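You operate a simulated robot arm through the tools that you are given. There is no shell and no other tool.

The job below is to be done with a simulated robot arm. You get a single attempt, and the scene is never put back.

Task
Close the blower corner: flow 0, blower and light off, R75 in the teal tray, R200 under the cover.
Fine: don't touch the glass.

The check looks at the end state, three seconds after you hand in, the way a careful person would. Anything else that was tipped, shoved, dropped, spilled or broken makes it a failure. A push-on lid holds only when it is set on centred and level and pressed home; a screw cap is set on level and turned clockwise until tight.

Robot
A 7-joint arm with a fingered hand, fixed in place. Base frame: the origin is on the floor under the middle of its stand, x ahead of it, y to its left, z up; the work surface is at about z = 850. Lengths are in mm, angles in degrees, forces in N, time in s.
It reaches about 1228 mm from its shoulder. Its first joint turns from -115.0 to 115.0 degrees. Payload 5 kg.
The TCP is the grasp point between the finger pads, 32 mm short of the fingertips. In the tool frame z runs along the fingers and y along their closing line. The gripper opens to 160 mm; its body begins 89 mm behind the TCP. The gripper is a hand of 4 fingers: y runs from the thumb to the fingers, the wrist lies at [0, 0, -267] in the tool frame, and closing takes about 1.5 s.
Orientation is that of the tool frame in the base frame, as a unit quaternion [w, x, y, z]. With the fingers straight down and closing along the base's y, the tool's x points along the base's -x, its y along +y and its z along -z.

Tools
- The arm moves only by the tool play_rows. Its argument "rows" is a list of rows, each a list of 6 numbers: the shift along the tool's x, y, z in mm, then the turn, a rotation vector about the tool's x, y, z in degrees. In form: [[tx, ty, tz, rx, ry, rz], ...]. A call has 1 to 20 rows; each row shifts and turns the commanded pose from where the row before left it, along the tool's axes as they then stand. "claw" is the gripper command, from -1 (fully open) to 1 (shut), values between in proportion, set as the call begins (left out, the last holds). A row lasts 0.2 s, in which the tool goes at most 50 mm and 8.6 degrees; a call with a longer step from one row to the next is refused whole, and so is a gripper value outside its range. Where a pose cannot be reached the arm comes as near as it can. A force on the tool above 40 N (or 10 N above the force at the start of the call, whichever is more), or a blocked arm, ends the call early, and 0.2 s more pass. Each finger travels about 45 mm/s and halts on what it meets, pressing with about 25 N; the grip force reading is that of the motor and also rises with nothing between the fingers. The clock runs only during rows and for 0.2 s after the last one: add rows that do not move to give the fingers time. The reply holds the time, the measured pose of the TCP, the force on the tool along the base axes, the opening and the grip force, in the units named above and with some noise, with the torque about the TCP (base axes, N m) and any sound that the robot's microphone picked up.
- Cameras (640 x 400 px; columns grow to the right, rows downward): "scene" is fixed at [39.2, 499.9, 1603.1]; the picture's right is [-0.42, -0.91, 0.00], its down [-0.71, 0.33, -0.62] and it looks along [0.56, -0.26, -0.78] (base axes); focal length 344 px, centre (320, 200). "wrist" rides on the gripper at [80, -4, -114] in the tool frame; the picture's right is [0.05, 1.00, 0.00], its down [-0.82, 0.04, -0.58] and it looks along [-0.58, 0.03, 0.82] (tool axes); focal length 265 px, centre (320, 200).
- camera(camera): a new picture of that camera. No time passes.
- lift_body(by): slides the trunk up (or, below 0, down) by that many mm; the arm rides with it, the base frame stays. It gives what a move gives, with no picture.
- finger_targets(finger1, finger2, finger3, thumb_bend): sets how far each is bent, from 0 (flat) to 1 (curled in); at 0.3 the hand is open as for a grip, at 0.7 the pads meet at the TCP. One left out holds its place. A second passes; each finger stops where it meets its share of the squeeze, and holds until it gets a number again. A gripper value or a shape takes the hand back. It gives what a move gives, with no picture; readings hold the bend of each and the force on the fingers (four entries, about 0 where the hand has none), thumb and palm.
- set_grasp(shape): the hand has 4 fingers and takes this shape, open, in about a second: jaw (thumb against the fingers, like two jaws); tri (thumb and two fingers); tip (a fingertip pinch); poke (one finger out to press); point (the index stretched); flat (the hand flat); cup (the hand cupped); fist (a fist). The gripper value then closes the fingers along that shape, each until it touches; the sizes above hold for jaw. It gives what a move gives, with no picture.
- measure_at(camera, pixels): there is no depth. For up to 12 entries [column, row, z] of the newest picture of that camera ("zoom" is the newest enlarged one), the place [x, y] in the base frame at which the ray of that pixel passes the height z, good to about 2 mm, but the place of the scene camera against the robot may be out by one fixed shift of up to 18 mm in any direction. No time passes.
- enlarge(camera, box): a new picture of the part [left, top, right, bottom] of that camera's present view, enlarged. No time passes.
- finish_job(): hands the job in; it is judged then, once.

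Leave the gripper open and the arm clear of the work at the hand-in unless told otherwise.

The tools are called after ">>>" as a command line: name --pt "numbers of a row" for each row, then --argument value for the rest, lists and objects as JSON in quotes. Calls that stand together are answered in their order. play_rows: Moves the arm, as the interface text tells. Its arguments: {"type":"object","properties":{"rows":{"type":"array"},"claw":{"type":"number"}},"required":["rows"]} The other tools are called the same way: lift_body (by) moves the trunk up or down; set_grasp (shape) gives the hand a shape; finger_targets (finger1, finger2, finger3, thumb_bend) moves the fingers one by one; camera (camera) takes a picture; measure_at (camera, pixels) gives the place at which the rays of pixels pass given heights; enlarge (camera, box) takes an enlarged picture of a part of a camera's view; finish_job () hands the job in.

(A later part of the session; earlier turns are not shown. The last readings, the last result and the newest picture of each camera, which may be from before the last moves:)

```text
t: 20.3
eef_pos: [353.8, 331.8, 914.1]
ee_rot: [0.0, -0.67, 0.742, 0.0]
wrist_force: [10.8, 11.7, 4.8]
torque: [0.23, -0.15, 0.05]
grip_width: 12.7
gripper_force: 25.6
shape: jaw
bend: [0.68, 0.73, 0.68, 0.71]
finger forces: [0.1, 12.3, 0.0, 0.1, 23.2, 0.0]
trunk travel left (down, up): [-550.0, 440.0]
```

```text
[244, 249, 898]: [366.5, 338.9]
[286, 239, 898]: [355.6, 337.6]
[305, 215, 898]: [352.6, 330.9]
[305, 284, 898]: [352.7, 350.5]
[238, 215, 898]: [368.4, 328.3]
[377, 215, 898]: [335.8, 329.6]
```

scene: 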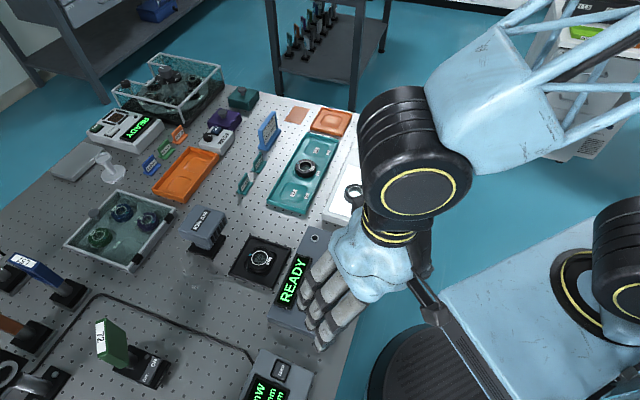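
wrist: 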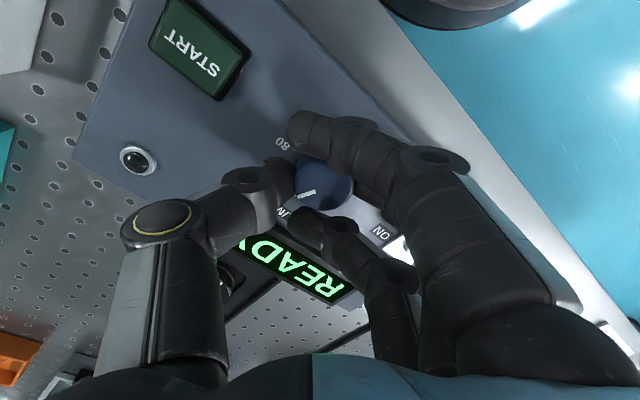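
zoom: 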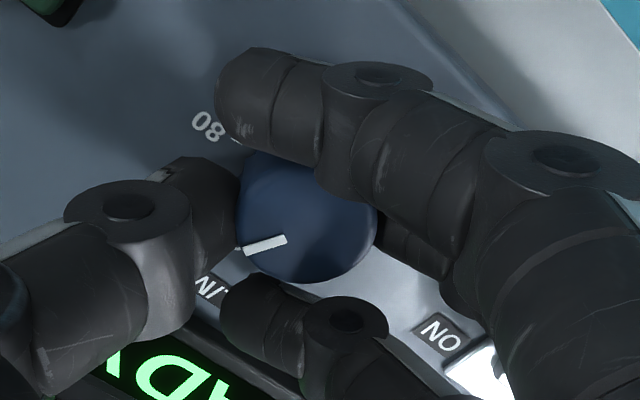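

The noise is too large for a direct reading. I'll turn 5° more and watch the torque for a stop.

>>> play_rows --pt "0 0 0 0 0 -3" --pt "0 0 0 0 0 -2" --pt "0 0 0 0 0 0"

>>> play_rows --pt "0 0 0 0 0 0" --pt "0 0 0 0 0 0" --pt "0 0 0 0 0 0" --claw 0.42

>>> enlarge --camera "wrist" --box '[220, 90, 440, 260]'

```text
t: 21.1
eef_pos: [352.9, 332.5, 915.0]
ee_rot: [0.0, -0.701, 0.713, -0.001]
wrist_force: [14.2, 14.2, 11.6]
torque: [0.25, -0.22, 0.02]
grip_width: 12.9
gripper_force: 25.0
shape: jaw
bend: [0.68, 0.73, 0.68, 0.71]
finger forces: [0.0, 12.3, 0.1, 0.1, 26.2, 0.0]
trunk travel left (down, up): [-550.0, 440.0]
```

```text
t: 21.9
eef_pos: [351.3, 331.3, 912.2]
ee_rot: [-0.001, -0.701, 0.713, 0.0]
wrist_force: [0.9, -0.3, -0.3]
torque: [0.04, -0.02, 0.02]
grip_width: 46.2
gripper_force: 0.0
shape: jaw
bend: [0.73, 0.73, 0.73, 0.7]
finger forces: [0.0, 0.0, 0.0, 0.0, 0.0, 0.1]
trunk travel left (down, up): [-550.0, 440.0]
```

```text
2.35 times, centred on (330, 175) of wrist
```

zoom: 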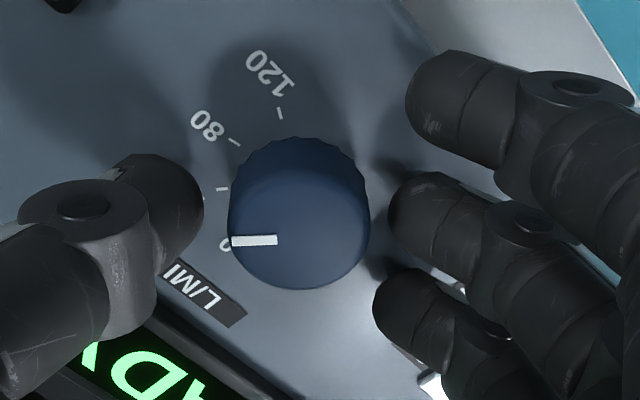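

The pointer now lies close to the 0 label. I'll lift clear and check the exact alignment.

>>> play_rows --pt "0 0 -30 0 0 0" --pt "0 0 -30 0 0 0" --pt "0 0 -30 0 0 0" --pt "0 0 0 0 0 0"

>>> camera --camera "wrist"

>>> enlarge --camera "wrist" --box '[260, 80, 380, 155]'

```text
t: 22.9
eef_pos: [353.9, 330.5, 1004.9]
ee_rot: [0.0, -0.701, 0.713, 0.0]
wrist_force: [-0.2, -0.7, 0.0]
torque: [0.04, 0.01, 0.05]
grip_width: 46.3
gripper_force: 0.1
shape: jaw
bend: [0.73, 0.73, 0.73, 0.7]
finger forces: [0.0, 0.0, 0.0, 0.0, 0.0, 0.0]
trunk travel left (down, up): [-550.0, 440.0]
```

```text
taken
```

wrist: 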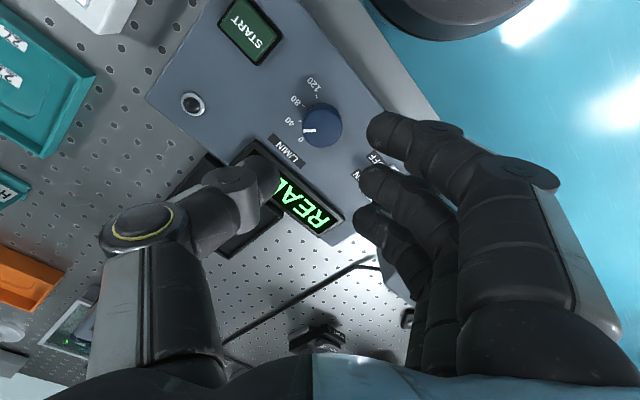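

```text
5.33 times, centred on (320, 118) of wrist
```

zoom: 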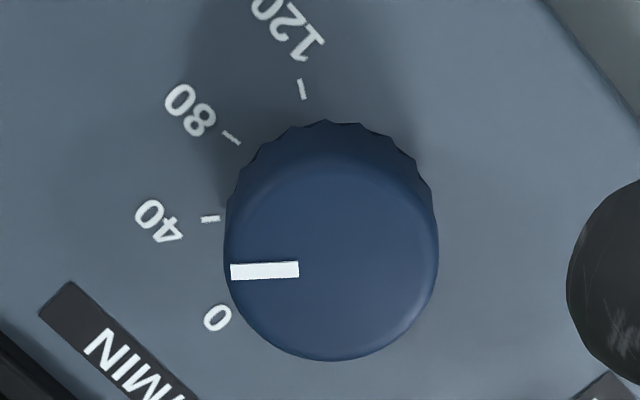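

The raised knob top adds parallax, so I'll measure the pointer, ticks and labels at their own heights.

>>> measure_at --camera "zoom" --pixels '[[231, 271, 898], [299, 269, 898], [226, 255, 898], [438, 255, 898], [331, 360, 898], [331, 165, 898], [217, 318, 877], [158, 222, 877], [210, 219, 877], [231, 137, 877], [302, 88, 877]]'

```text
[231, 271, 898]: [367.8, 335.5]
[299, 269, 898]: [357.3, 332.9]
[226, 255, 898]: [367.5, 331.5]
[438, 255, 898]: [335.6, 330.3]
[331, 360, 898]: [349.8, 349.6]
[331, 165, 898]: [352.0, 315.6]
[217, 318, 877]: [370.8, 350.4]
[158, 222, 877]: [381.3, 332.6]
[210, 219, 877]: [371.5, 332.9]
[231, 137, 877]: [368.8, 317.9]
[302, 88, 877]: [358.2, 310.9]
```

The pointer stands at about 12° and 0 is near 42°, so about 30° remains. I'll rotate the hand back 48°, regrip, and turn again.

>>> play_rows --pt "0 0 0 0 0 8" --pt "0 0 0 0 0 8" --pt "0 0 0 0 0 8" --pt "0 0 0 0 0 8" --pt "0 0 0 0 0 8" --pt "0 0 0 0 0 8" --pt "0 0 20 0 0 0" --pt "0 0 20 0 0 0" --pt "0 0 20 0 0 0" --pt "0 0 10 0 0 0" --pt "0 0 0 0 0 0"

>>> enlarge --camera "wrist" --box '[220, 90, 440, 260]'

```text
t: 25.3
eef_pos: [354.4, 329.5, 932.4]
ee_rot: [-0.001, -0.35, 0.937, 0.001]
wrist_force: [-0.6, 0.5, 0.2]
torque: [0.04, -0.01, 0.01]
grip_width: 46.1
gripper_force: 0.2
shape: jaw
bend: [0.73, 0.73, 0.73, 0.7]
finger forces: [0.0, 0.1, 0.0, 0.0, 0.0, 0.1]
trunk travel left (down, up): [-550.0, 440.0]
```

```text
2.35 times, centred on (330, 175) of wrist
```

zoom: 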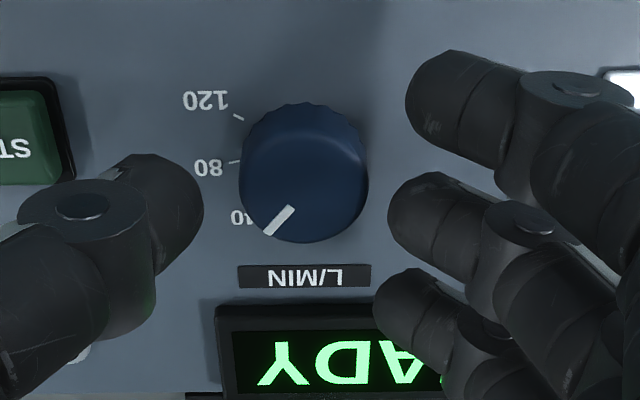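

Finger 3 will clear the bezel here. I'll descend to the grip height.

>>> play_rows --pt "0 0 7 0 0 0" --pt "0 0 6 0 0 0" --pt "0 0 5 0 0 0" --pt "0 0 0 0 0 0"

>>> play_rows --pt "0 0 0 0 0 0" --pt "0 0 0 0 0 0" --pt "0 0 0 0 0 0" --pt "0 0 0 0 0 0" --pt "0 0 0 0 0 0" --claw 0.68

>>> enlarge --camera "wrist" --box '[220, 90, 440, 260]'

```text
t: 26.3
eef_pos: [354.8, 329.8, 916.4]
ee_rot: [0.0, -0.35, 0.937, 0.0]
wrist_force: [0.6, 0.4, -1.0]
torque: [0.0, 0.0, 0.04]
grip_width: 46.0
gripper_force: 0.0
shape: jaw
bend: [0.73, 0.73, 0.73, 0.7]
finger forces: [0.0, 0.0, 0.1, 0.1, 0.0, 0.1]
trunk travel left (down, up): [-550.0, 440.0]
```

```text
t: 27.5
eef_pos: [355.0, 330.0, 916.5]
ee_rot: [0.0, -0.35, 0.937, 0.0]
wrist_force: [7.5, -7.9, -2.2]
torque: [-0.1, -0.08, 0.0]
grip_width: 11.3
gripper_force: 25.0
shape: jaw
bend: [0.68, 0.72, 0.68, 0.7]
finger forces: [0.0, 10.5, 0.1, 0.0, 20.8, 0.1]
trunk travel left (down, up): [-550.0, 440.0]
```

```text
2.35 times, centred on (330, 175) of wrist
```

zoom: 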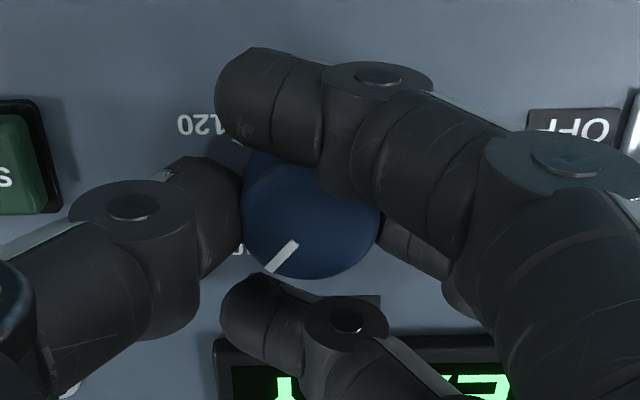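

Gripped again, with the middle finger at 10 N and the thumb at 21 N. I'll turn 30° counter-clockwise, release and look.

>>> play_rows --pt "0 0 0 0 0 -8" --pt "0 0 0 0 0 -8" --pt "0 0 0 0 0 -8" --pt "0 0 0 0 0 -6" --pt "0 0 0 0 0 0"

>>> enlarge --camera "wrist" --box '[220, 90, 440, 260]'

>>> play_rows --pt "0 0 0 0 0 0" --pt "0 0 0 0 0 0" --pt "0 0 0 0 0 0" --pt "0 0 -30 0 0 0" --pt "0 0 -30 0 0 0" --pt "0 0 -30 0 0 0" --pt "0 0 0 0 0 0" --claw 0.42

>>> enlarge --camera "wrist" --box '[260, 80, 380, 155]'

```text
t: 28.7
eef_pos: [355.8, 331.6, 917.1]
ee_rot: [0.0, -0.581, 0.814, 0.0]
wrist_force: [12.0, -4.0, -1.7]
torque: [-0.04, -0.15, -0.02]
grip_width: 11.7
gripper_force: 24.2
shape: jaw
bend: [0.68, 0.72, 0.68, 0.7]
finger forces: [0.0, 9.8, 0.0, 0.0, 22.1, 0.1]
trunk travel left (down, up): [-550.0, 440.0]
```

```text
2.35 times, centred on (330, 175) of wrist
```

zoom: 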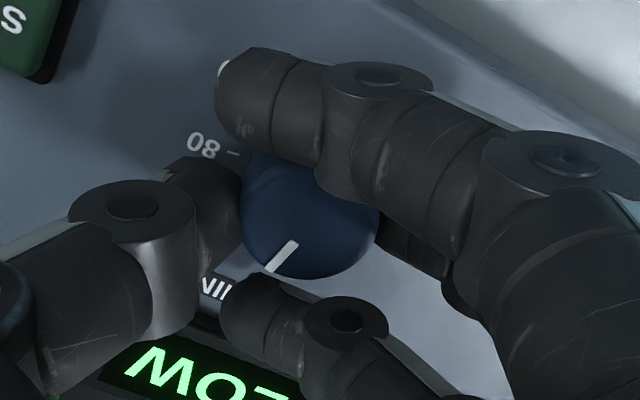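

```text
t: 30.3
eef_pos: [353.7, 331.0, 1010.7]
ee_rot: [0.0, -0.58, 0.815, 0.0]
wrist_force: [0.7, -0.1, 0.8]
torque: [0.0, -0.02, 0.01]
grip_width: 45.9
gripper_force: 0.0
shape: jaw
bend: [0.73, 0.73, 0.73, 0.7]
finger forces: [0.0, 0.0, 0.0, 0.0, 0.0, 0.0]
trunk travel left (down, up): [-550.0, 440.0]
```

```text
5.33 times, centred on (320, 118) of wrist
```

zoom: 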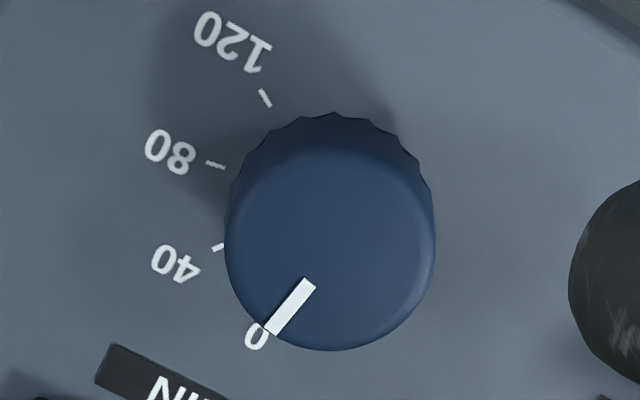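

The display text changed to something ending in "OW". I'll measure the pointer and take a view of the display.

>>> measure_at --camera "zoom" --pixels '[[271, 329, 898], [309, 284, 898], [226, 240, 898], [436, 240, 898], [333, 350, 898], [333, 160, 898], [257, 337, 877], [218, 247, 877], [216, 165, 877], [265, 98, 877]]'

>>> camera --camera "wrist"

>>> enlarge --camera "scene" --box '[250, 220, 380, 350]'

```text
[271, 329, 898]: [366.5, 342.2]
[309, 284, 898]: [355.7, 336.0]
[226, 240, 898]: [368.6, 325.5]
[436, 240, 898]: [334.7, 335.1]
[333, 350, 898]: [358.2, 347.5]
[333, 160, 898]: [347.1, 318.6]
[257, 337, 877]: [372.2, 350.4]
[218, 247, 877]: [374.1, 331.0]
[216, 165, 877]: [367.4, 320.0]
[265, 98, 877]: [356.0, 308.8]
```

```text
taken
```

wrist: 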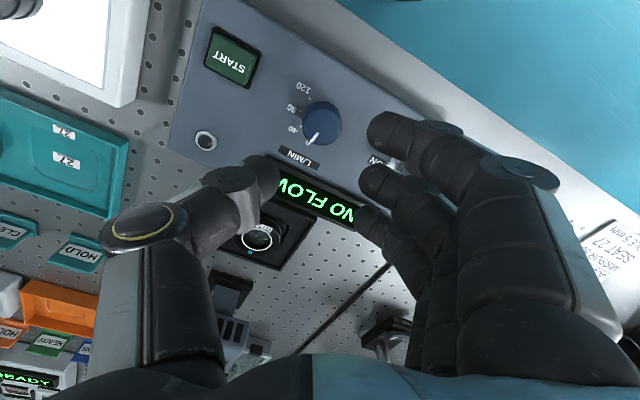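

```text
3.08 times, centred on (315, 285) of scene
```

zoom: 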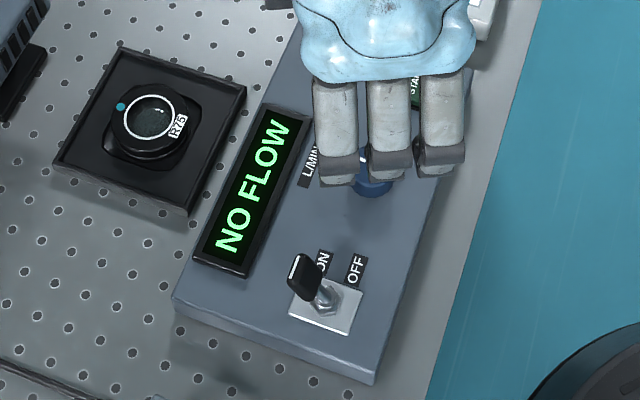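

The display reads NO FLOW, but the pointer still seems about 5–7° short of the 0 mark. I'll regrip here and turn a little more.

>>> play_rows --pt "0 0 30 0 0 0" --pt "0 0 30 0 0 0" --pt "0 0 25 0 0 0" --pt "0 0 10 0 0 0" --pt "0 0 0 0 0 0"

>>> play_rows --pt "0 0 0 0 0 0" --pt "0 0 0 0 0 0" --pt "0 0 0 0 0 0" --pt "0 0 0 0 0 0" --pt "0 0 0 0 0 0" --claw 0.68

>>> play_rows --pt "0 0 0 0 0 -4" --pt "0 0 0 0 0 -4" --pt "0 0 0 0 0 0"

>>> play_rows --pt "0 0 0 0 0 0" --pt "0 0 0 0 0 0" --pt "0 0 0 0 0 0" --pt "0 0 -30 0 0 0" --pt "0 0 -30 0 0 0" --pt "0 0 -30 0 0 0" --pt "0 0 0 0 0 0" --claw 0.42

>>> enlarge --camera "wrist" --box '[260, 80, 380, 155]'

```text
t: 31.5
eef_pos: [351.6, 331.9, 913.4]
ee_rot: [0.002, -0.58, 0.814, -0.001]
wrist_force: [-3.7, 0.4, 34.6]
torque: [-0.01, 0.47, 0.0]
grip_width: 48.0
gripper_force: 0.0
shape: jaw
bend: [0.74, 0.74, 0.74, 0.7]
finger forces: [8.7, 7.5, 7.3, 0.0, 11.6, 0.0]
trunk travel left (down, up): [-550.0, 440.0]
```

```text
t: 32.7
eef_pos: [354.4, 330.4, 913.1]
ee_rot: [0.001, -0.581, 0.814, 0.001]
wrist_force: [17.5, -1.3, 37.4]
torque: [-0.09, -0.41, -0.03]
grip_width: 27.6
gripper_force: 25.3
shape: jaw
bend: [0.75, 0.74, 0.75, 0.71]
finger forces: [0.0, 22.6, 0.1, 0.0, 43.1, 0.0]
trunk travel left (down, up): [-550.0, 440.0]
```

```text
t: 33.7
eef_pos: [355.6, 328.8, 911.7]
ee_rot: [0.002, -0.636, 0.772, 0.0]
wrist_force: [7.8, -6.7, 27.8]
torque: [-0.26, 0.09, 0.14]
grip_width: 26.7
gripper_force: 24.7
shape: jaw
bend: [0.75, 0.74, 0.75, 0.71]
finger forces: [0.1, 32.1, 0.0, 0.0, 35.0, 0.1]
trunk travel left (down, up): [-550.0, 440.0]
stopped in row 3: the force on the tool passed its limit at 51 N (the readings are from after the stop); the commanded pose is now the measured one
```

```text
t: 35.3
eef_pos: [352.0, 331.8, 998.6]
ee_rot: [0.001, -0.636, 0.772, 0.0]
wrist_force: [-0.5, 0.1, 0.0]
torque: [0.0, 0.0, 0.0]
grip_width: 46.0
gripper_force: 0.0
shape: jaw
bend: [0.73, 0.73, 0.73, 0.7]
finger forces: [0.0, 0.0, 0.0, 0.0, 0.0, 0.0]
trunk travel left (down, up): [-550.0, 440.0]
```

```text
5.33 times, centred on (320, 118) of wrist
```

zoom: 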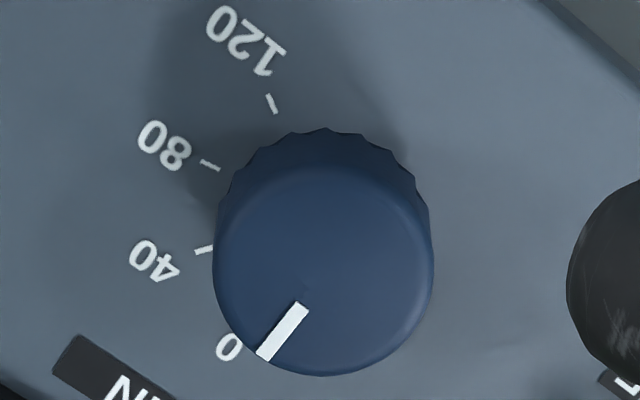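

My fingertips pressed the box top this time because I went a bit low, and the turn met a stop. I'll measure the pointer again.

>>> measure_at --camera "zoom" --pixels '[[265, 355, 898], [301, 308, 898], [215, 262, 898], [434, 262, 898], [325, 375, 898], [325, 175, 898], [229, 347, 877], [203, 250, 877], [210, 165, 877], [271, 104, 877]]'

>>> enlarge --camera "scene" --box '[250, 220, 380, 350]'

```text
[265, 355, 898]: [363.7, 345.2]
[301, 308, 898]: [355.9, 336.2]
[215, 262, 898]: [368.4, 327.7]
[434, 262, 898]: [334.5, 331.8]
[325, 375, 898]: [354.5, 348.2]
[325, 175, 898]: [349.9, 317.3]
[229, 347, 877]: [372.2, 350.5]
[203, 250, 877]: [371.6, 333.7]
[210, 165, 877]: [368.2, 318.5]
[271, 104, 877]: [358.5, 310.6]
```

```text
3.08 times, centred on (315, 285) of scene
```

zoom: 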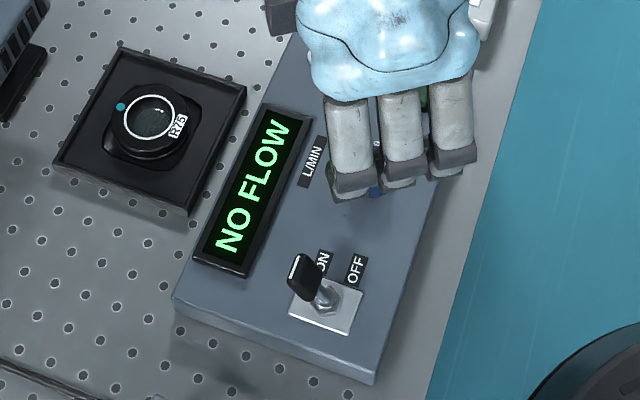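

In the image the pointer and 0 mark now look parallel to within a few degrees. To be sure, I'll tilt the hand 35° so the camera looks straight down on the knob.

>>> play_rows --pt "0 0 -20 0 0 0" --pt "0 0 0 0 7 0" --pt "0 0 0 0 7 0" --pt "0 0 0 0 7 0" --pt "0 0 0 0 7 0" --pt "0 0 0 0 7 0" --pt "0 0 0 0 0 0" --claw -0.3

>>> camera --camera "wrist"

>>> enlarge --camera "wrist" --box '[270, 165, 380, 235]'

```text
t: 36.9
eef_pos: [353.1, 329.5, 1020.3]
ee_rot: [-0.232, -0.607, 0.736, -0.192]
wrist_force: [0.1, -0.7, 0.3]
torque: [0.02, 0.03, -0.03]
grip_width: 103.6
gripper_force: 0.0
shape: jaw
bend: [0.7, 0.7, 0.7, 0.67]
finger forces: [0.1, 0.0, 0.0, 0.0, 0.0, 0.0]
trunk travel left (down, up): [-550.0, 440.0]
```

```text
taken
```

wrist: 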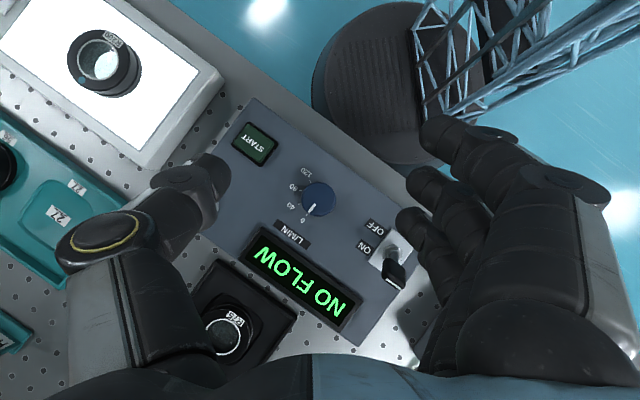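

```text
5.71 times, centred on (325, 200) of wrist
```

zoom: 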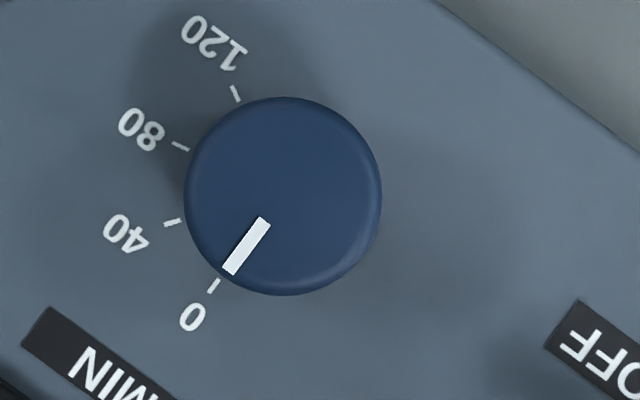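

From directly overhead the pointer lines up with the 0 tick and the display says NO FLOW, so the knob is done. Next is the blower toggle, whose paddle is at about (392,272) leaning to ON. I'll zoom in on it.

>>> enlarge --camera "wrist" --box '[340, 210, 430, 300]'

```text
4.44 times, centred on (385, 255) of wrist
```

zoom: 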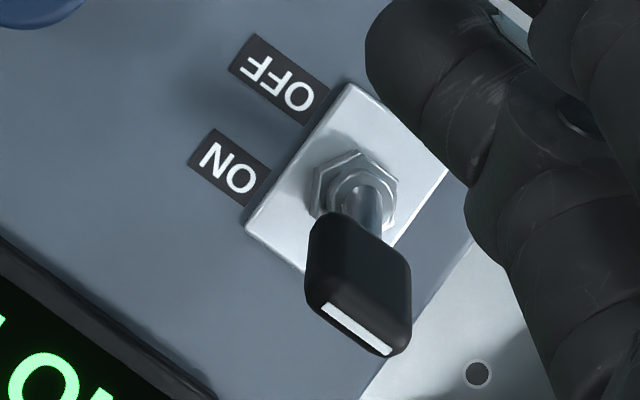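

I'll measure the nut, the paddle end and the plate in this overhead view.

>>> measure_at --camera "zoom" --pixels '[[355, 190, 883], [357, 330, 900], [357, 330, 915], [357, 330, 930], [228, 170, 877], [280, 80, 877], [320, 225, 905], [405, 255, 905], [0, 240, 885], [210, 395, 885], [350, 84, 877], [447, 170, 877]]'

```text
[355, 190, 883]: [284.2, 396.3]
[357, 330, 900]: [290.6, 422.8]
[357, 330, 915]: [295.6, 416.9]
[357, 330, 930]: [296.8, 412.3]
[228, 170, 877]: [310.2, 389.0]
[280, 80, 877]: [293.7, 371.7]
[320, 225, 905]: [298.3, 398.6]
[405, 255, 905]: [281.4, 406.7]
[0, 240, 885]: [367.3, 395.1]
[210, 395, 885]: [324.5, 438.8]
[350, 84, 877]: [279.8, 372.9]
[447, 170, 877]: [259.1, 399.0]
```

The paddle tip is near (296,413,929) and its pivot is near (284,396), with ON toward the display. I'll untilt, turn the hand to 46°, close the fingers into a bar, and move to the ON side at a safe height.

>>> play_rows --pt "0 0 0 0 -7 0" --pt "0 0 0 0 -7 0" --pt "0 0 0 0 -7 0" --pt "0 0 0 0 -7 0" --pt "0 0 0 0 -7 0" --pt "0 0 0 0 0 8.3" --pt "0 0 0 0 0 8.3" --pt "0 0 0 0 0 8.3" --pt "0 0 0 0 0 8.1" --pt "-20 23 0 0 0 0" --pt "-20 23 0 0 0 0" --pt "-20 23 0 0 0 0" --pt "-17 22 0 0 0 0" --pt "0 0 0 0 0 0" --claw 0.68

>>> camera --camera "wrist"

```text
t: 39.9
eef_pos: [342.0, 449.0, 1023.6]
ee_rot: [0.001, -0.391, 0.92, 0.0]
wrist_force: [0.8, 0.2, -0.3]
torque: [-0.02, 0.0, 0.0]
grip_width: 26.1
gripper_force: 0.0
shape: jaw
bend: [0.73, 0.73, 0.73, 0.7]
finger forces: [0.0, 0.0, 0.1, 0.0, 0.0, 0.1]
trunk travel left (down, up): [-550.0, 440.0]
```

```text
taken
```

wrist: 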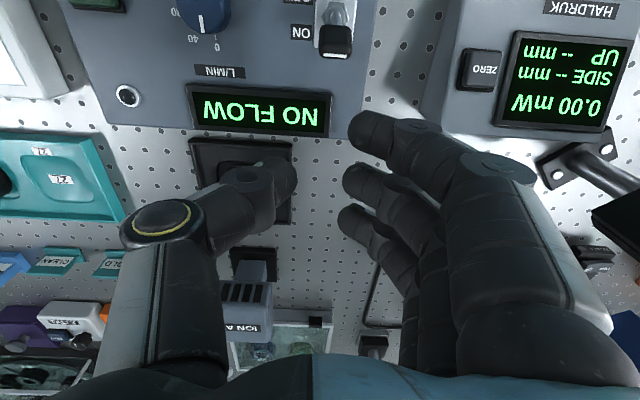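

At claw 0.68 finger 1 ends 13 mm off centre. I'll close more so finger 1 crosses the centre line, then look again.

>>> play_rows --pt "0 0 0 0 0 0" --pt "0 0 0 0 0 0" --pt "0 0 0 0 0 0" --claw 0.97

>>> camera --camera "wrist"

```text
t: 40.7
eef_pos: [343.1, 449.4, 1023.3]
ee_rot: [0.001, -0.392, 0.92, 0.0]
wrist_force: [0.8, 0.2, -0.1]
torque: [0.03, 0.01, 0.01]
grip_width: 0.0
gripper_force: 25.2
shape: jaw
bend: [0.68, 0.63, 0.68, 0.67]
finger forces: [0.0, 0.1, 0.0, 0.0, 0.1, 0.1]
trunk travel left (down, up): [-550.0, 440.0]
```

```text
taken
```

wrist: 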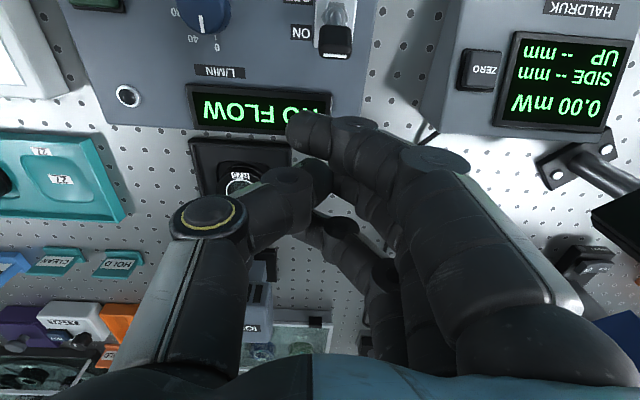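

Finger 1 now spans the centre line. I'll descend to TCP 930 on the ON side, with about 11 mm gap to the paddle.

>>> play_rows --pt "0 0 25 0 0 0" --pt "0 0 25 0 0 0" --pt "0 0 23 0 0 0" --pt "0 0 20 0 0 0" --pt "0 0 0 0 0 0"

>>> camera --camera "wrist"

>>> enlarge --camera "scene" --box '[250, 220, 380, 350]'

```text
t: 41.9
eef_pos: [342.6, 448.3, 928.1]
ee_rot: [0.001, -0.392, 0.92, 0.0]
wrist_force: [0.1, -0.4, 0.5]
torque: [0.0, 0.0, 0.01]
grip_width: 0.0
gripper_force: 24.9
shape: jaw
bend: [0.68, 0.63, 0.68, 0.67]
finger forces: [0.0, 0.0, 0.0, 0.1, 0.0, 0.0]
trunk travel left (down, up): [-550.0, 440.0]
```

```text
taken
```

wrist: 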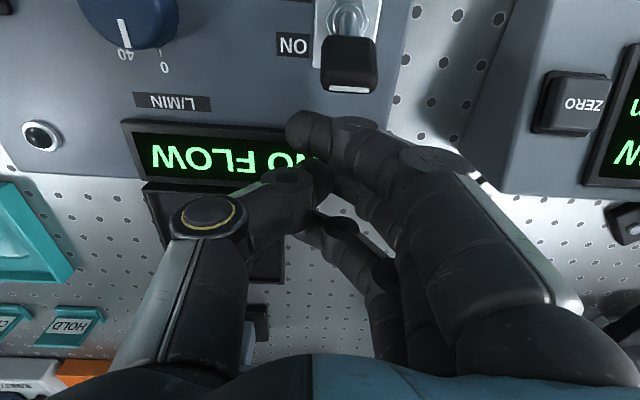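

```text
3.08 times, centred on (315, 285) of scene
```

zoom: 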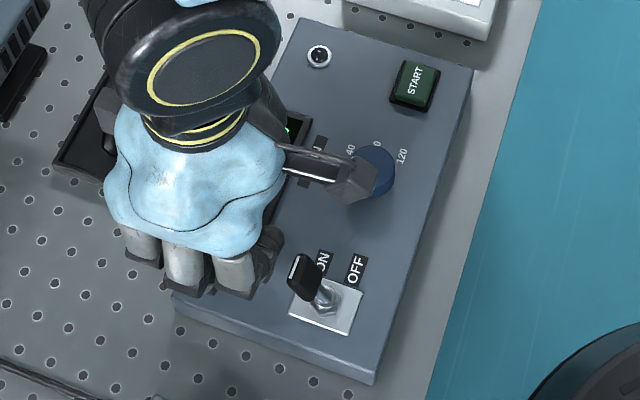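

The paddle sits directly in finger 1's path, centred about 9 mm along tool y. I'll push along tool +x, toward OFF, in small steps.

>>> play_rows --pt "8 0 0 0 0 0" --pt "8 0 0 0 0 0" --pt "8 0 0 0 0 0" --pt "6 0 0 0 0 0" --pt "5 0 0 0 0 0" --pt "5 0 0 0 0 0" --pt "0 0 0 0 0 0"

>>> camera --camera "wrist"

>>> enlarge --camera "scene" --box '[250, 220, 380, 350]'

```text
t: 43.5
eef_pos: [314.0, 421.0, 926.2]
ee_rot: [0.001, -0.391, 0.92, 0.001]
wrist_force: [0.1, 0.8, -0.3]
torque: [-0.01, 0.0, -0.03]
grip_width: 0.0
gripper_force: 24.8
shape: jaw
bend: [0.69, 0.63, 0.68, 0.67]
finger forces: [0.0, 0.0, 0.1, 0.0, 0.0, 0.0]
trunk travel left (down, up): [-550.0, 440.0]
```

```text
taken
```

wrist: 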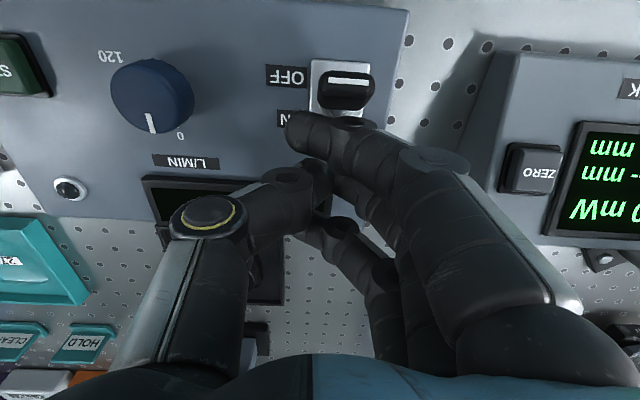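

```text
3.08 times, centred on (315, 285) of scene
```

zoom: 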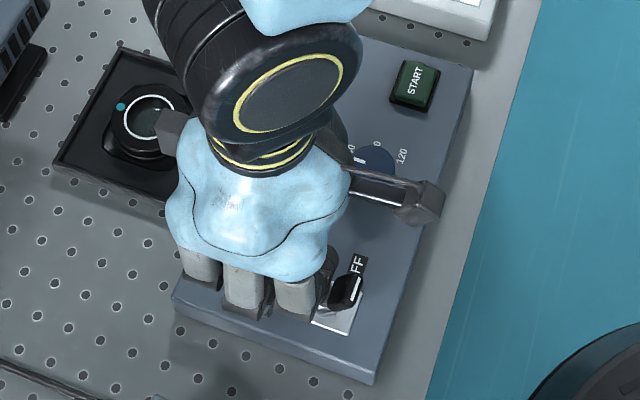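

The lever has snapped over to the OFF side. I'll back off, lift, and check the state.

>>> play_rows --pt "-15 0 0 0 0 0" --pt "-15 0 0 0 0 0" --pt "0 0 -40 0 0 0" --pt "0 0 -40 0 0 0" --pt "0 0 -40 0 0 0" --pt "0 0 0 0 0 0"

>>> camera --camera "wrist"

>>> enlarge --camera "scene" --box '[250, 220, 380, 350]'

```text
t: 44.9
eef_pos: [335.8, 445.0, 1048.7]
ee_rot: [0.001, -0.391, 0.921, 0.001]
wrist_force: [0.1, 0.0, -0.4]
torque: [0.02, -0.01, 0.02]
grip_width: 0.2
gripper_force: 25.0
shape: jaw
bend: [0.69, 0.63, 0.68, 0.67]
finger forces: [0.1, 0.0, 0.0, 0.0, 0.0, 0.0]
trunk travel left (down, up): [-550.0, 440.0]
```

```text
taken
```

wrist: 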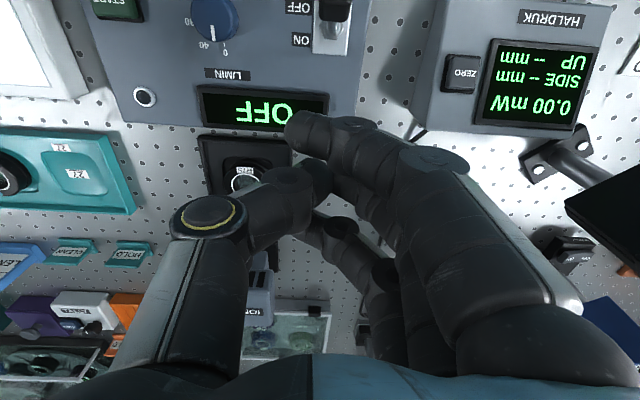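

```text
3.08 times, centred on (315, 285) of scene
```

zoom: 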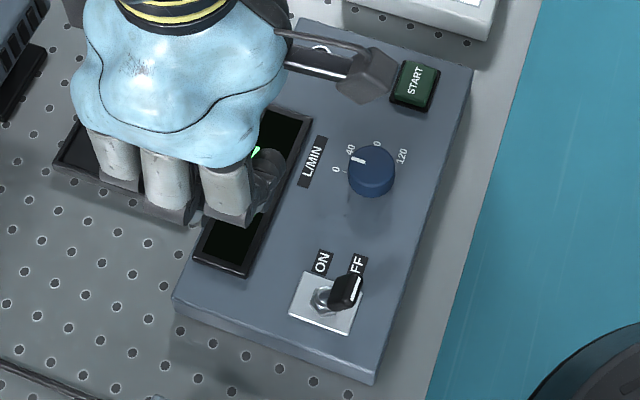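

The display now reads OFF, and seen with parallax the knob still points at 0. Next is R75, so I'll go above the black nest near (470,460) and tilt the camera to look straight down.

>>> play_rows --pt "-35 -29 0 0 0 0" --pt "-35 -29 0 0 0 0" --pt "-34 -28 0 0 0 0" --pt "0 0 0 0 7 0" --pt "0 0 0 0 7 0" --pt "0 0 0 0 7 0" --pt "0 0 0 0 7 0" --pt "0 0 0 0 7 0" --pt "0 0 0 0 0 0" --claw -0.3

>>> camera --camera "wrist"

>>> enlarge --camera "wrist" --box '[240, 140, 400, 260]'

```text
t: 46.9
eef_pos: [468.1, 456.2, 1047.9]
ee_rot: [-0.277, -0.373, 0.878, -0.118]
wrist_force: [-0.1, -0.1, 0.2]
torque: [-0.02, -0.03, -0.04]
grip_width: 104.2
gripper_force: 0.0
shape: jaw
bend: [0.69, 0.69, 0.69, 0.67]
finger forces: [0.1, 0.1, 0.0, 0.0, 0.0, 0.1]
trunk travel left (down, up): [-550.0, 440.0]
```

```text
taken
```

wrist: 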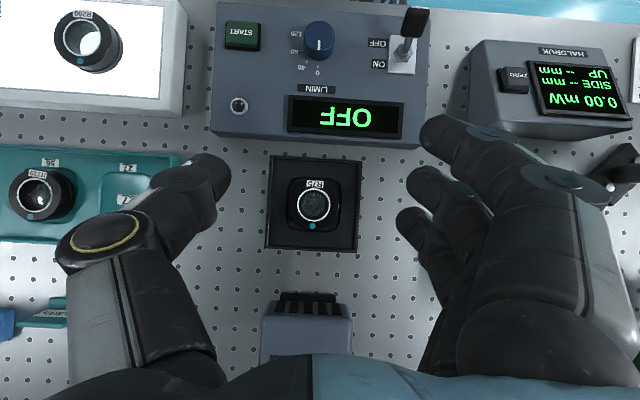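

```text
3.33 times, centred on (320, 200) of wrist
```

zoom: 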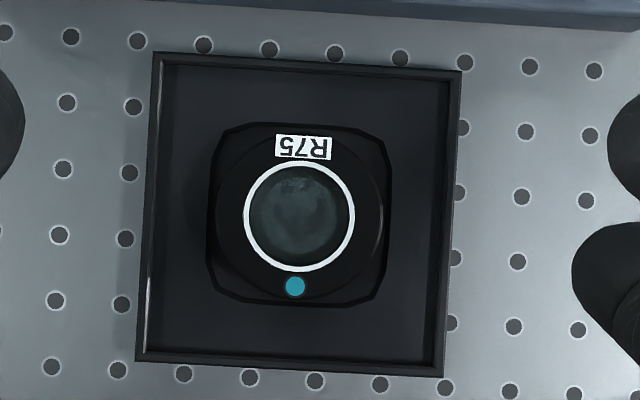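

From overhead the lens ring is about 58 mm across, sitting in a 64 mm recess of a 110 mm square nest. I'll measure its centre and the nest edges.

>>> measure_at --camera "zoom" --pixels '[[299, 215, 880], [215, 215, 880], [384, 215, 880], [299, 130, 880], [299, 300, 880], [153, 52, 862], [461, 72, 862], [137, 360, 862], [442, 376, 862], [295, 286, 880], [303, 147, 880]]'

>>> enlarge --camera "scene" --box '[225, 230, 300, 295]'

```text
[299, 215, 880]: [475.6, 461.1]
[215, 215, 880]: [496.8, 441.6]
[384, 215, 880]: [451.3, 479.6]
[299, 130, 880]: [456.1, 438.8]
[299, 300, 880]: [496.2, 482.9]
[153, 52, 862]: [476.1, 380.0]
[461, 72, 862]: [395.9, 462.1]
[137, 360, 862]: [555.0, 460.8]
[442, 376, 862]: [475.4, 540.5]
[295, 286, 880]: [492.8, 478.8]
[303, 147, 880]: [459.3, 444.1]
```

```text
6.15 times, centred on (262, 262) of scene
```

zoom: 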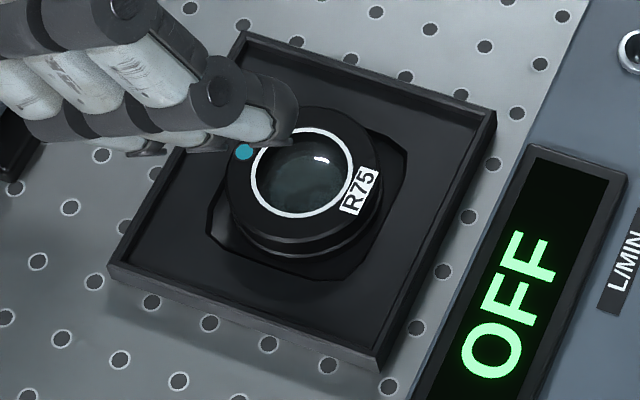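

The R75 ring is about 58 mm across, centred near (475,461), with the nest rim top about z = 865. I'll untilt, centre over the lens, close to about 84 mm, and descend partway.

>>> play_rows --pt "0 0 0 0 -7 0" --pt "0 0 0 0 -7 0" --pt "0 0 0 0 -7 0" --pt "0 0 0 0 -7 0" --pt "0 0 0 0 -7 0" --pt "-8.3 -2 0 0 0 0" --pt "0 0 25 0 0 0" --pt "0 0 25 0 0 0" --pt "0 0 25 0 0 0" --pt "0 0 15 0 0 0" --pt "0 0 0 0 0 0" --claw -0.05

>>> camera --camera "wrist"

>>> enlarge --camera "wrist" --box '[220, 90, 420, 240]'

```text
t: 49.3
eef_pos: [476.3, 460.9, 960.4]
ee_rot: [0.002, -0.39, 0.921, 0.0]
wrist_force: [-0.9, -0.5, 0.5]
torque: [-0.02, 0.0, 0.02]
grip_width: 84.8
gripper_force: 0.1
shape: jaw
bend: [0.72, 0.72, 0.72, 0.7]
finger forces: [0.0, 0.0, 0.1, 0.0, 0.0, 0.0]
trunk travel left (down, up): [-550.0, 440.0]
```

```text
taken
```

wrist: 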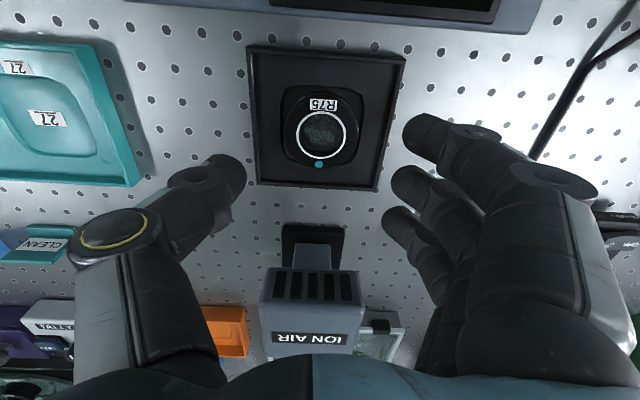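

```text
2.67 times, centred on (320, 165) of wrist
```

zoom: 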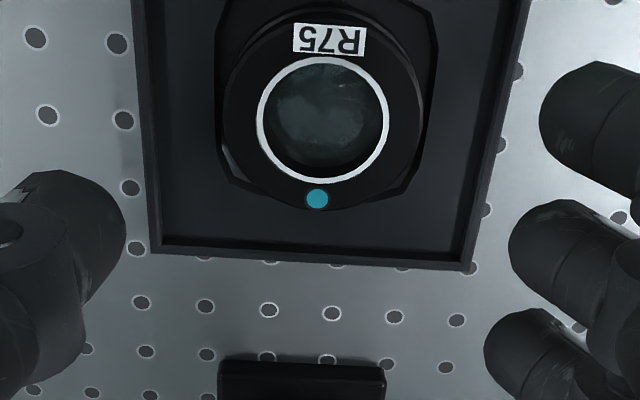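

I'll measure the lens centre from this angle, plus the ION AIR head, to get heights and clearances.

>>> measure_at --camera "zoom" --pixels '[[322, 120, 870], [322, 120, 880], [322, 120, 890], [322, 206, 880], [322, 60, 880], [224, 118, 880], [421, 118, 880], [300, 365, 855]]'

>>> measure_at --camera "wrist" --pixels '[[265, 304, 930], [357, 300, 930], [285, 225, 860], [345, 225, 860], [48, 118, 855], [130, 180, 870], [15, 68, 862]]'

```text
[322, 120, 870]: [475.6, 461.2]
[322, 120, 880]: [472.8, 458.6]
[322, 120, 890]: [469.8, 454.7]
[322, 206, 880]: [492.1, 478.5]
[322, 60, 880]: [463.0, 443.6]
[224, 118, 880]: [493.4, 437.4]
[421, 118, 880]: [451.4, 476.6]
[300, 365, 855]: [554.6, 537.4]
```

```text
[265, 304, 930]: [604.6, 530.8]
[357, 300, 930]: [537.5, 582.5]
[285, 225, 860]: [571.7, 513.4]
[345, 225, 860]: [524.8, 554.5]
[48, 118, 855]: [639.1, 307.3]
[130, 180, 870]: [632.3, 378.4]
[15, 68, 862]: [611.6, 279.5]
```

I need the lens top height more precisely, so I'll use the scene camera on the white ring (303,172) and the nest's corners.

>>> enlarge --camera "scene" --box '[220, 225, 310, 300]'

```text
5.33 times, centred on (265, 262) of scene
```

zoom: 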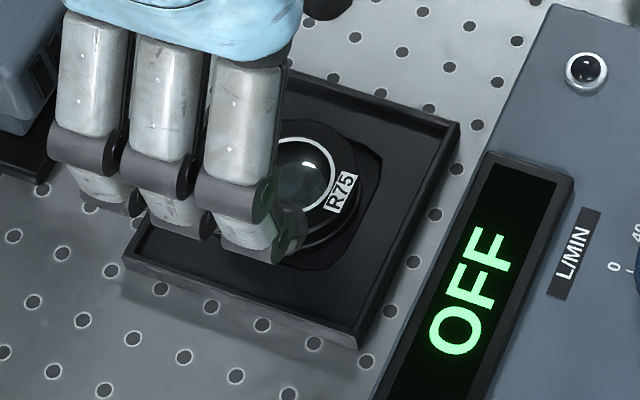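

The lens top is about z = 873 and the rim about 864. I'll narrow to about 70 mm, descend to TCP 905, and look before going lower.

>>> play_rows --pt "0 0 0 0 0 0" --pt "0 0 15 0 0 0" --pt "0 0 15 0 0 0" --pt "0 0 15 0 0 0" --pt "0 0 10 0 0 0" --pt "0 0 0 0 0 0" --claw 0.13

>>> camera --camera "wrist"

>>> enlarge --camera "scene" --box '[220, 225, 310, 300]'

```text
t: 50.7
eef_pos: [475.2, 460.6, 904.9]
ee_rot: [0.001, -0.391, 0.921, 0.0]
wrist_force: [-0.4, 0.5, 0.3]
torque: [0.01, -0.01, 0.05]
grip_width: 70.5
gripper_force: 0.0
shape: jaw
bend: [0.73, 0.73, 0.73, 0.7]
finger forces: [0.0, 0.0, 0.1, 0.0, 0.1, 0.0]
trunk travel left (down, up): [-550.0, 440.0]
```

```text
taken
```

wrist: 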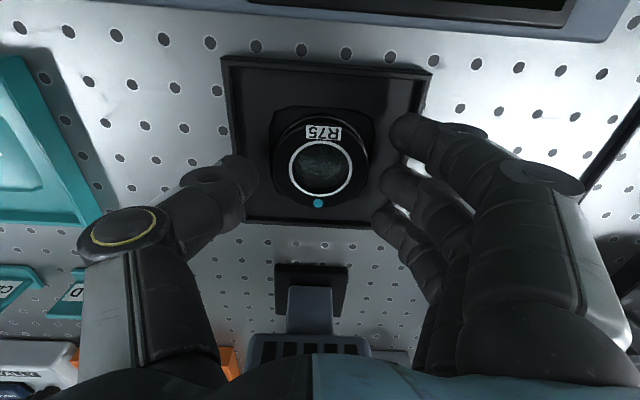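

```text
5.33 times, centred on (265, 262) of scene
```

zoom: 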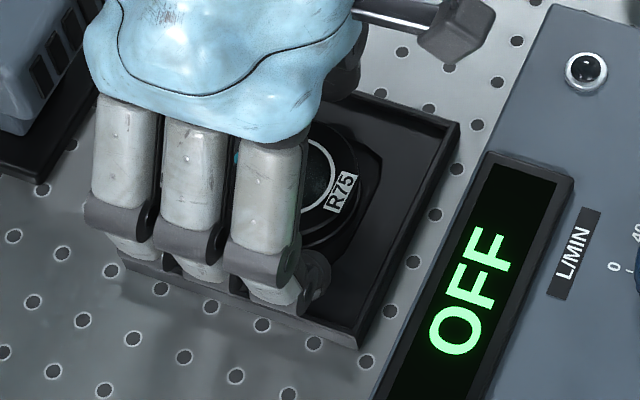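

The lens is centred between thumb and fingers. I'll creep down in small steps and watch the finger forces.

>>> play_rows --pt "0 0 4 0 0 0" --pt "0 0 4 0 0 0" --pt "0 0 0 0 0 0"

>>> play_rows --pt "0 0 2 0 0 0" --pt "0 0 2 0 0 0" --pt "0 0 0 0 0 0"

>>> enlarge --camera "wrist" --box '[220, 90, 420, 240]'

>>> enlarge --camera "scene" --box '[240, 240, 300, 290]'

```text
t: 51.5
eef_pos: [475.7, 461.7, 895.2]
ee_rot: [0.0, -0.391, 0.92, 0.0]
wrist_force: [-0.2, -0.3, 0.4]
torque: [-0.03, -0.04, 0.02]
grip_width: 70.3
gripper_force: 0.0
shape: jaw
bend: [0.73, 0.73, 0.73, 0.7]
finger forces: [0.1, 0.0, 0.1, 0.1, 0.8, 0.0]
trunk travel left (down, up): [-550.0, 440.0]
```

```text
t: 52.3
eef_pos: [476.0, 461.0, 894.6]
ee_rot: [0.002, -0.391, 0.92, 0.002]
wrist_force: [2.9, 1.8, 32.4]
torque: [-1.23, -1.24, 0.2]
grip_width: 71.0
gripper_force: 0.0
shape: jaw
bend: [0.73, 0.73, 0.73, 0.7]
finger forces: [0.0, 0.1, 0.0, 0.0, 32.2, 0.1]
trunk travel left (down, up): [-550.0, 440.0]
```

```text
2.67 times, centred on (320, 165) of wrist
```

zoom: 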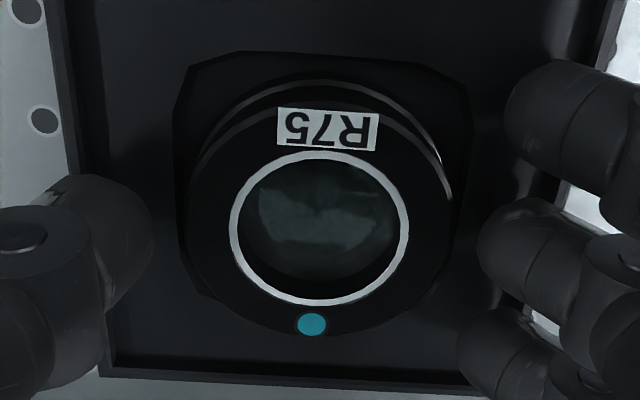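

```text
8.00 times, centred on (270, 265) of scene
```

zoom: 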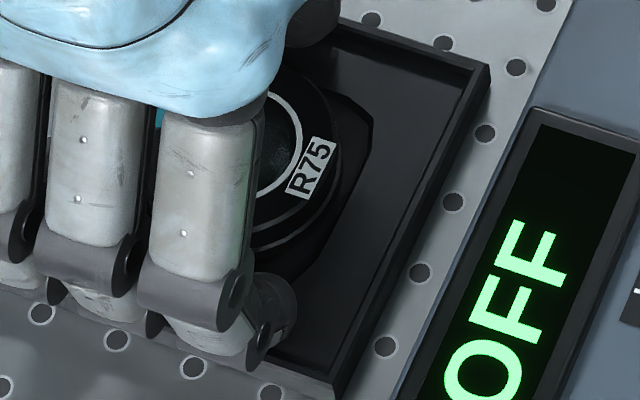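

The thumb tip, about 22 mm thick, is resting on the nest rim, so this jaw is too wide here. I'll lift clear and switch to the tip pinch along the nest's diagonal, where there is more room.

>>> play_rows --pt "0 0 -10 0 0 0" --pt "0 0 -30 0 0 0" --pt "0 0 -40 0 0 0" --pt "0 0 0 0 0 7.7" --pt "0 0 0 0 0 7.7" --pt "0 0 0 0 0 7.7" --pt "0 0 0 0 0 7.7" --pt "0 0 0 0 0 7.6" --pt "0 0 0 0 0 7.6" --pt "0 0 0 0 0 0"

>>> set_grasp --shape "tip"

>>> camera --camera "wrist"

>>> enlarge --camera "scene" --box '[130, 160, 330, 310]'

>>> measure_at --camera "scene" --pixels '[[130, 268, 850], [176, 213, 870], [225, 252, 850], [186, 236, 900]]'

```text
t: 54.5
eef_pos: [475.6, 462.3, 971.2]
ee_rot: [0.001, 0.002, 1.0, 0.001]
wrist_force: [-0.7, -0.2, 0.4]
torque: [-0.01, -0.01, -0.01]
grip_width: 70.0
gripper_force: 0.1
shape: jaw
bend: [0.73, 0.73, 0.73, 0.7]
finger forces: [0.1, 0.0, 0.1, 0.0, 0.1, 0.0]
trunk travel left (down, up): [-550.0, 440.0]
```

```text
t: 55.4
eef_pos: [475.7, 462.9, 972.7]
ee_rot: [0.001, 0.0, 1.0, 0.002]
wrist_force: [-0.2, -0.4, -0.2]
torque: [-0.01, -0.02, -0.05]
grip_width: 160.1
gripper_force: 0.1
shape: tip
bend: [0.01, 0.3, 0.01, 0.3]
finger forces: [0.0, 0.0, 0.0, 0.1, 0.1, 0.0]
trunk travel left (down, up): [-550.0, 440.0]
```

```text
taken
```

wrist: 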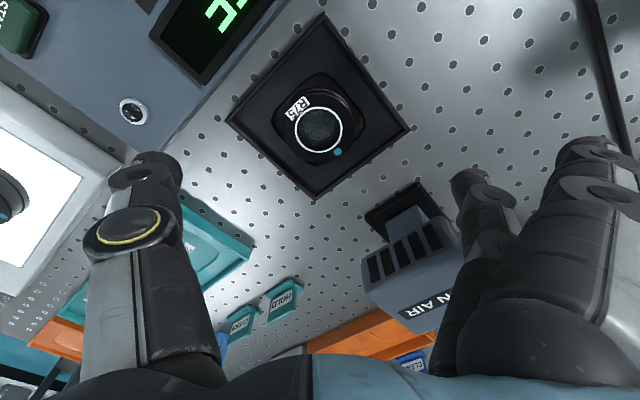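

```text
2.67 times, centred on (230, 235) of scene
```

zoom: 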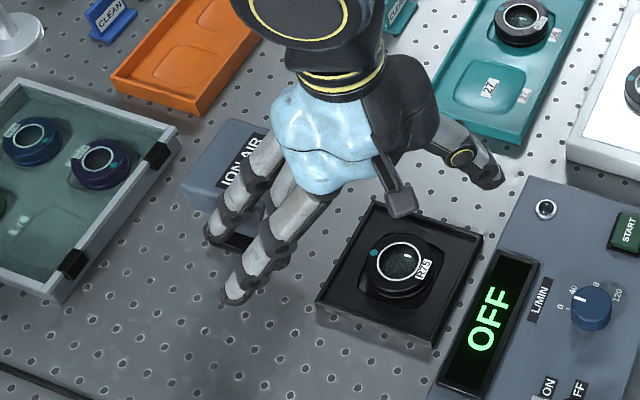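

```text
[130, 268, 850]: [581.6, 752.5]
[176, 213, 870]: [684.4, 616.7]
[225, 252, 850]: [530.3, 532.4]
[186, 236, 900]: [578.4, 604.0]
```

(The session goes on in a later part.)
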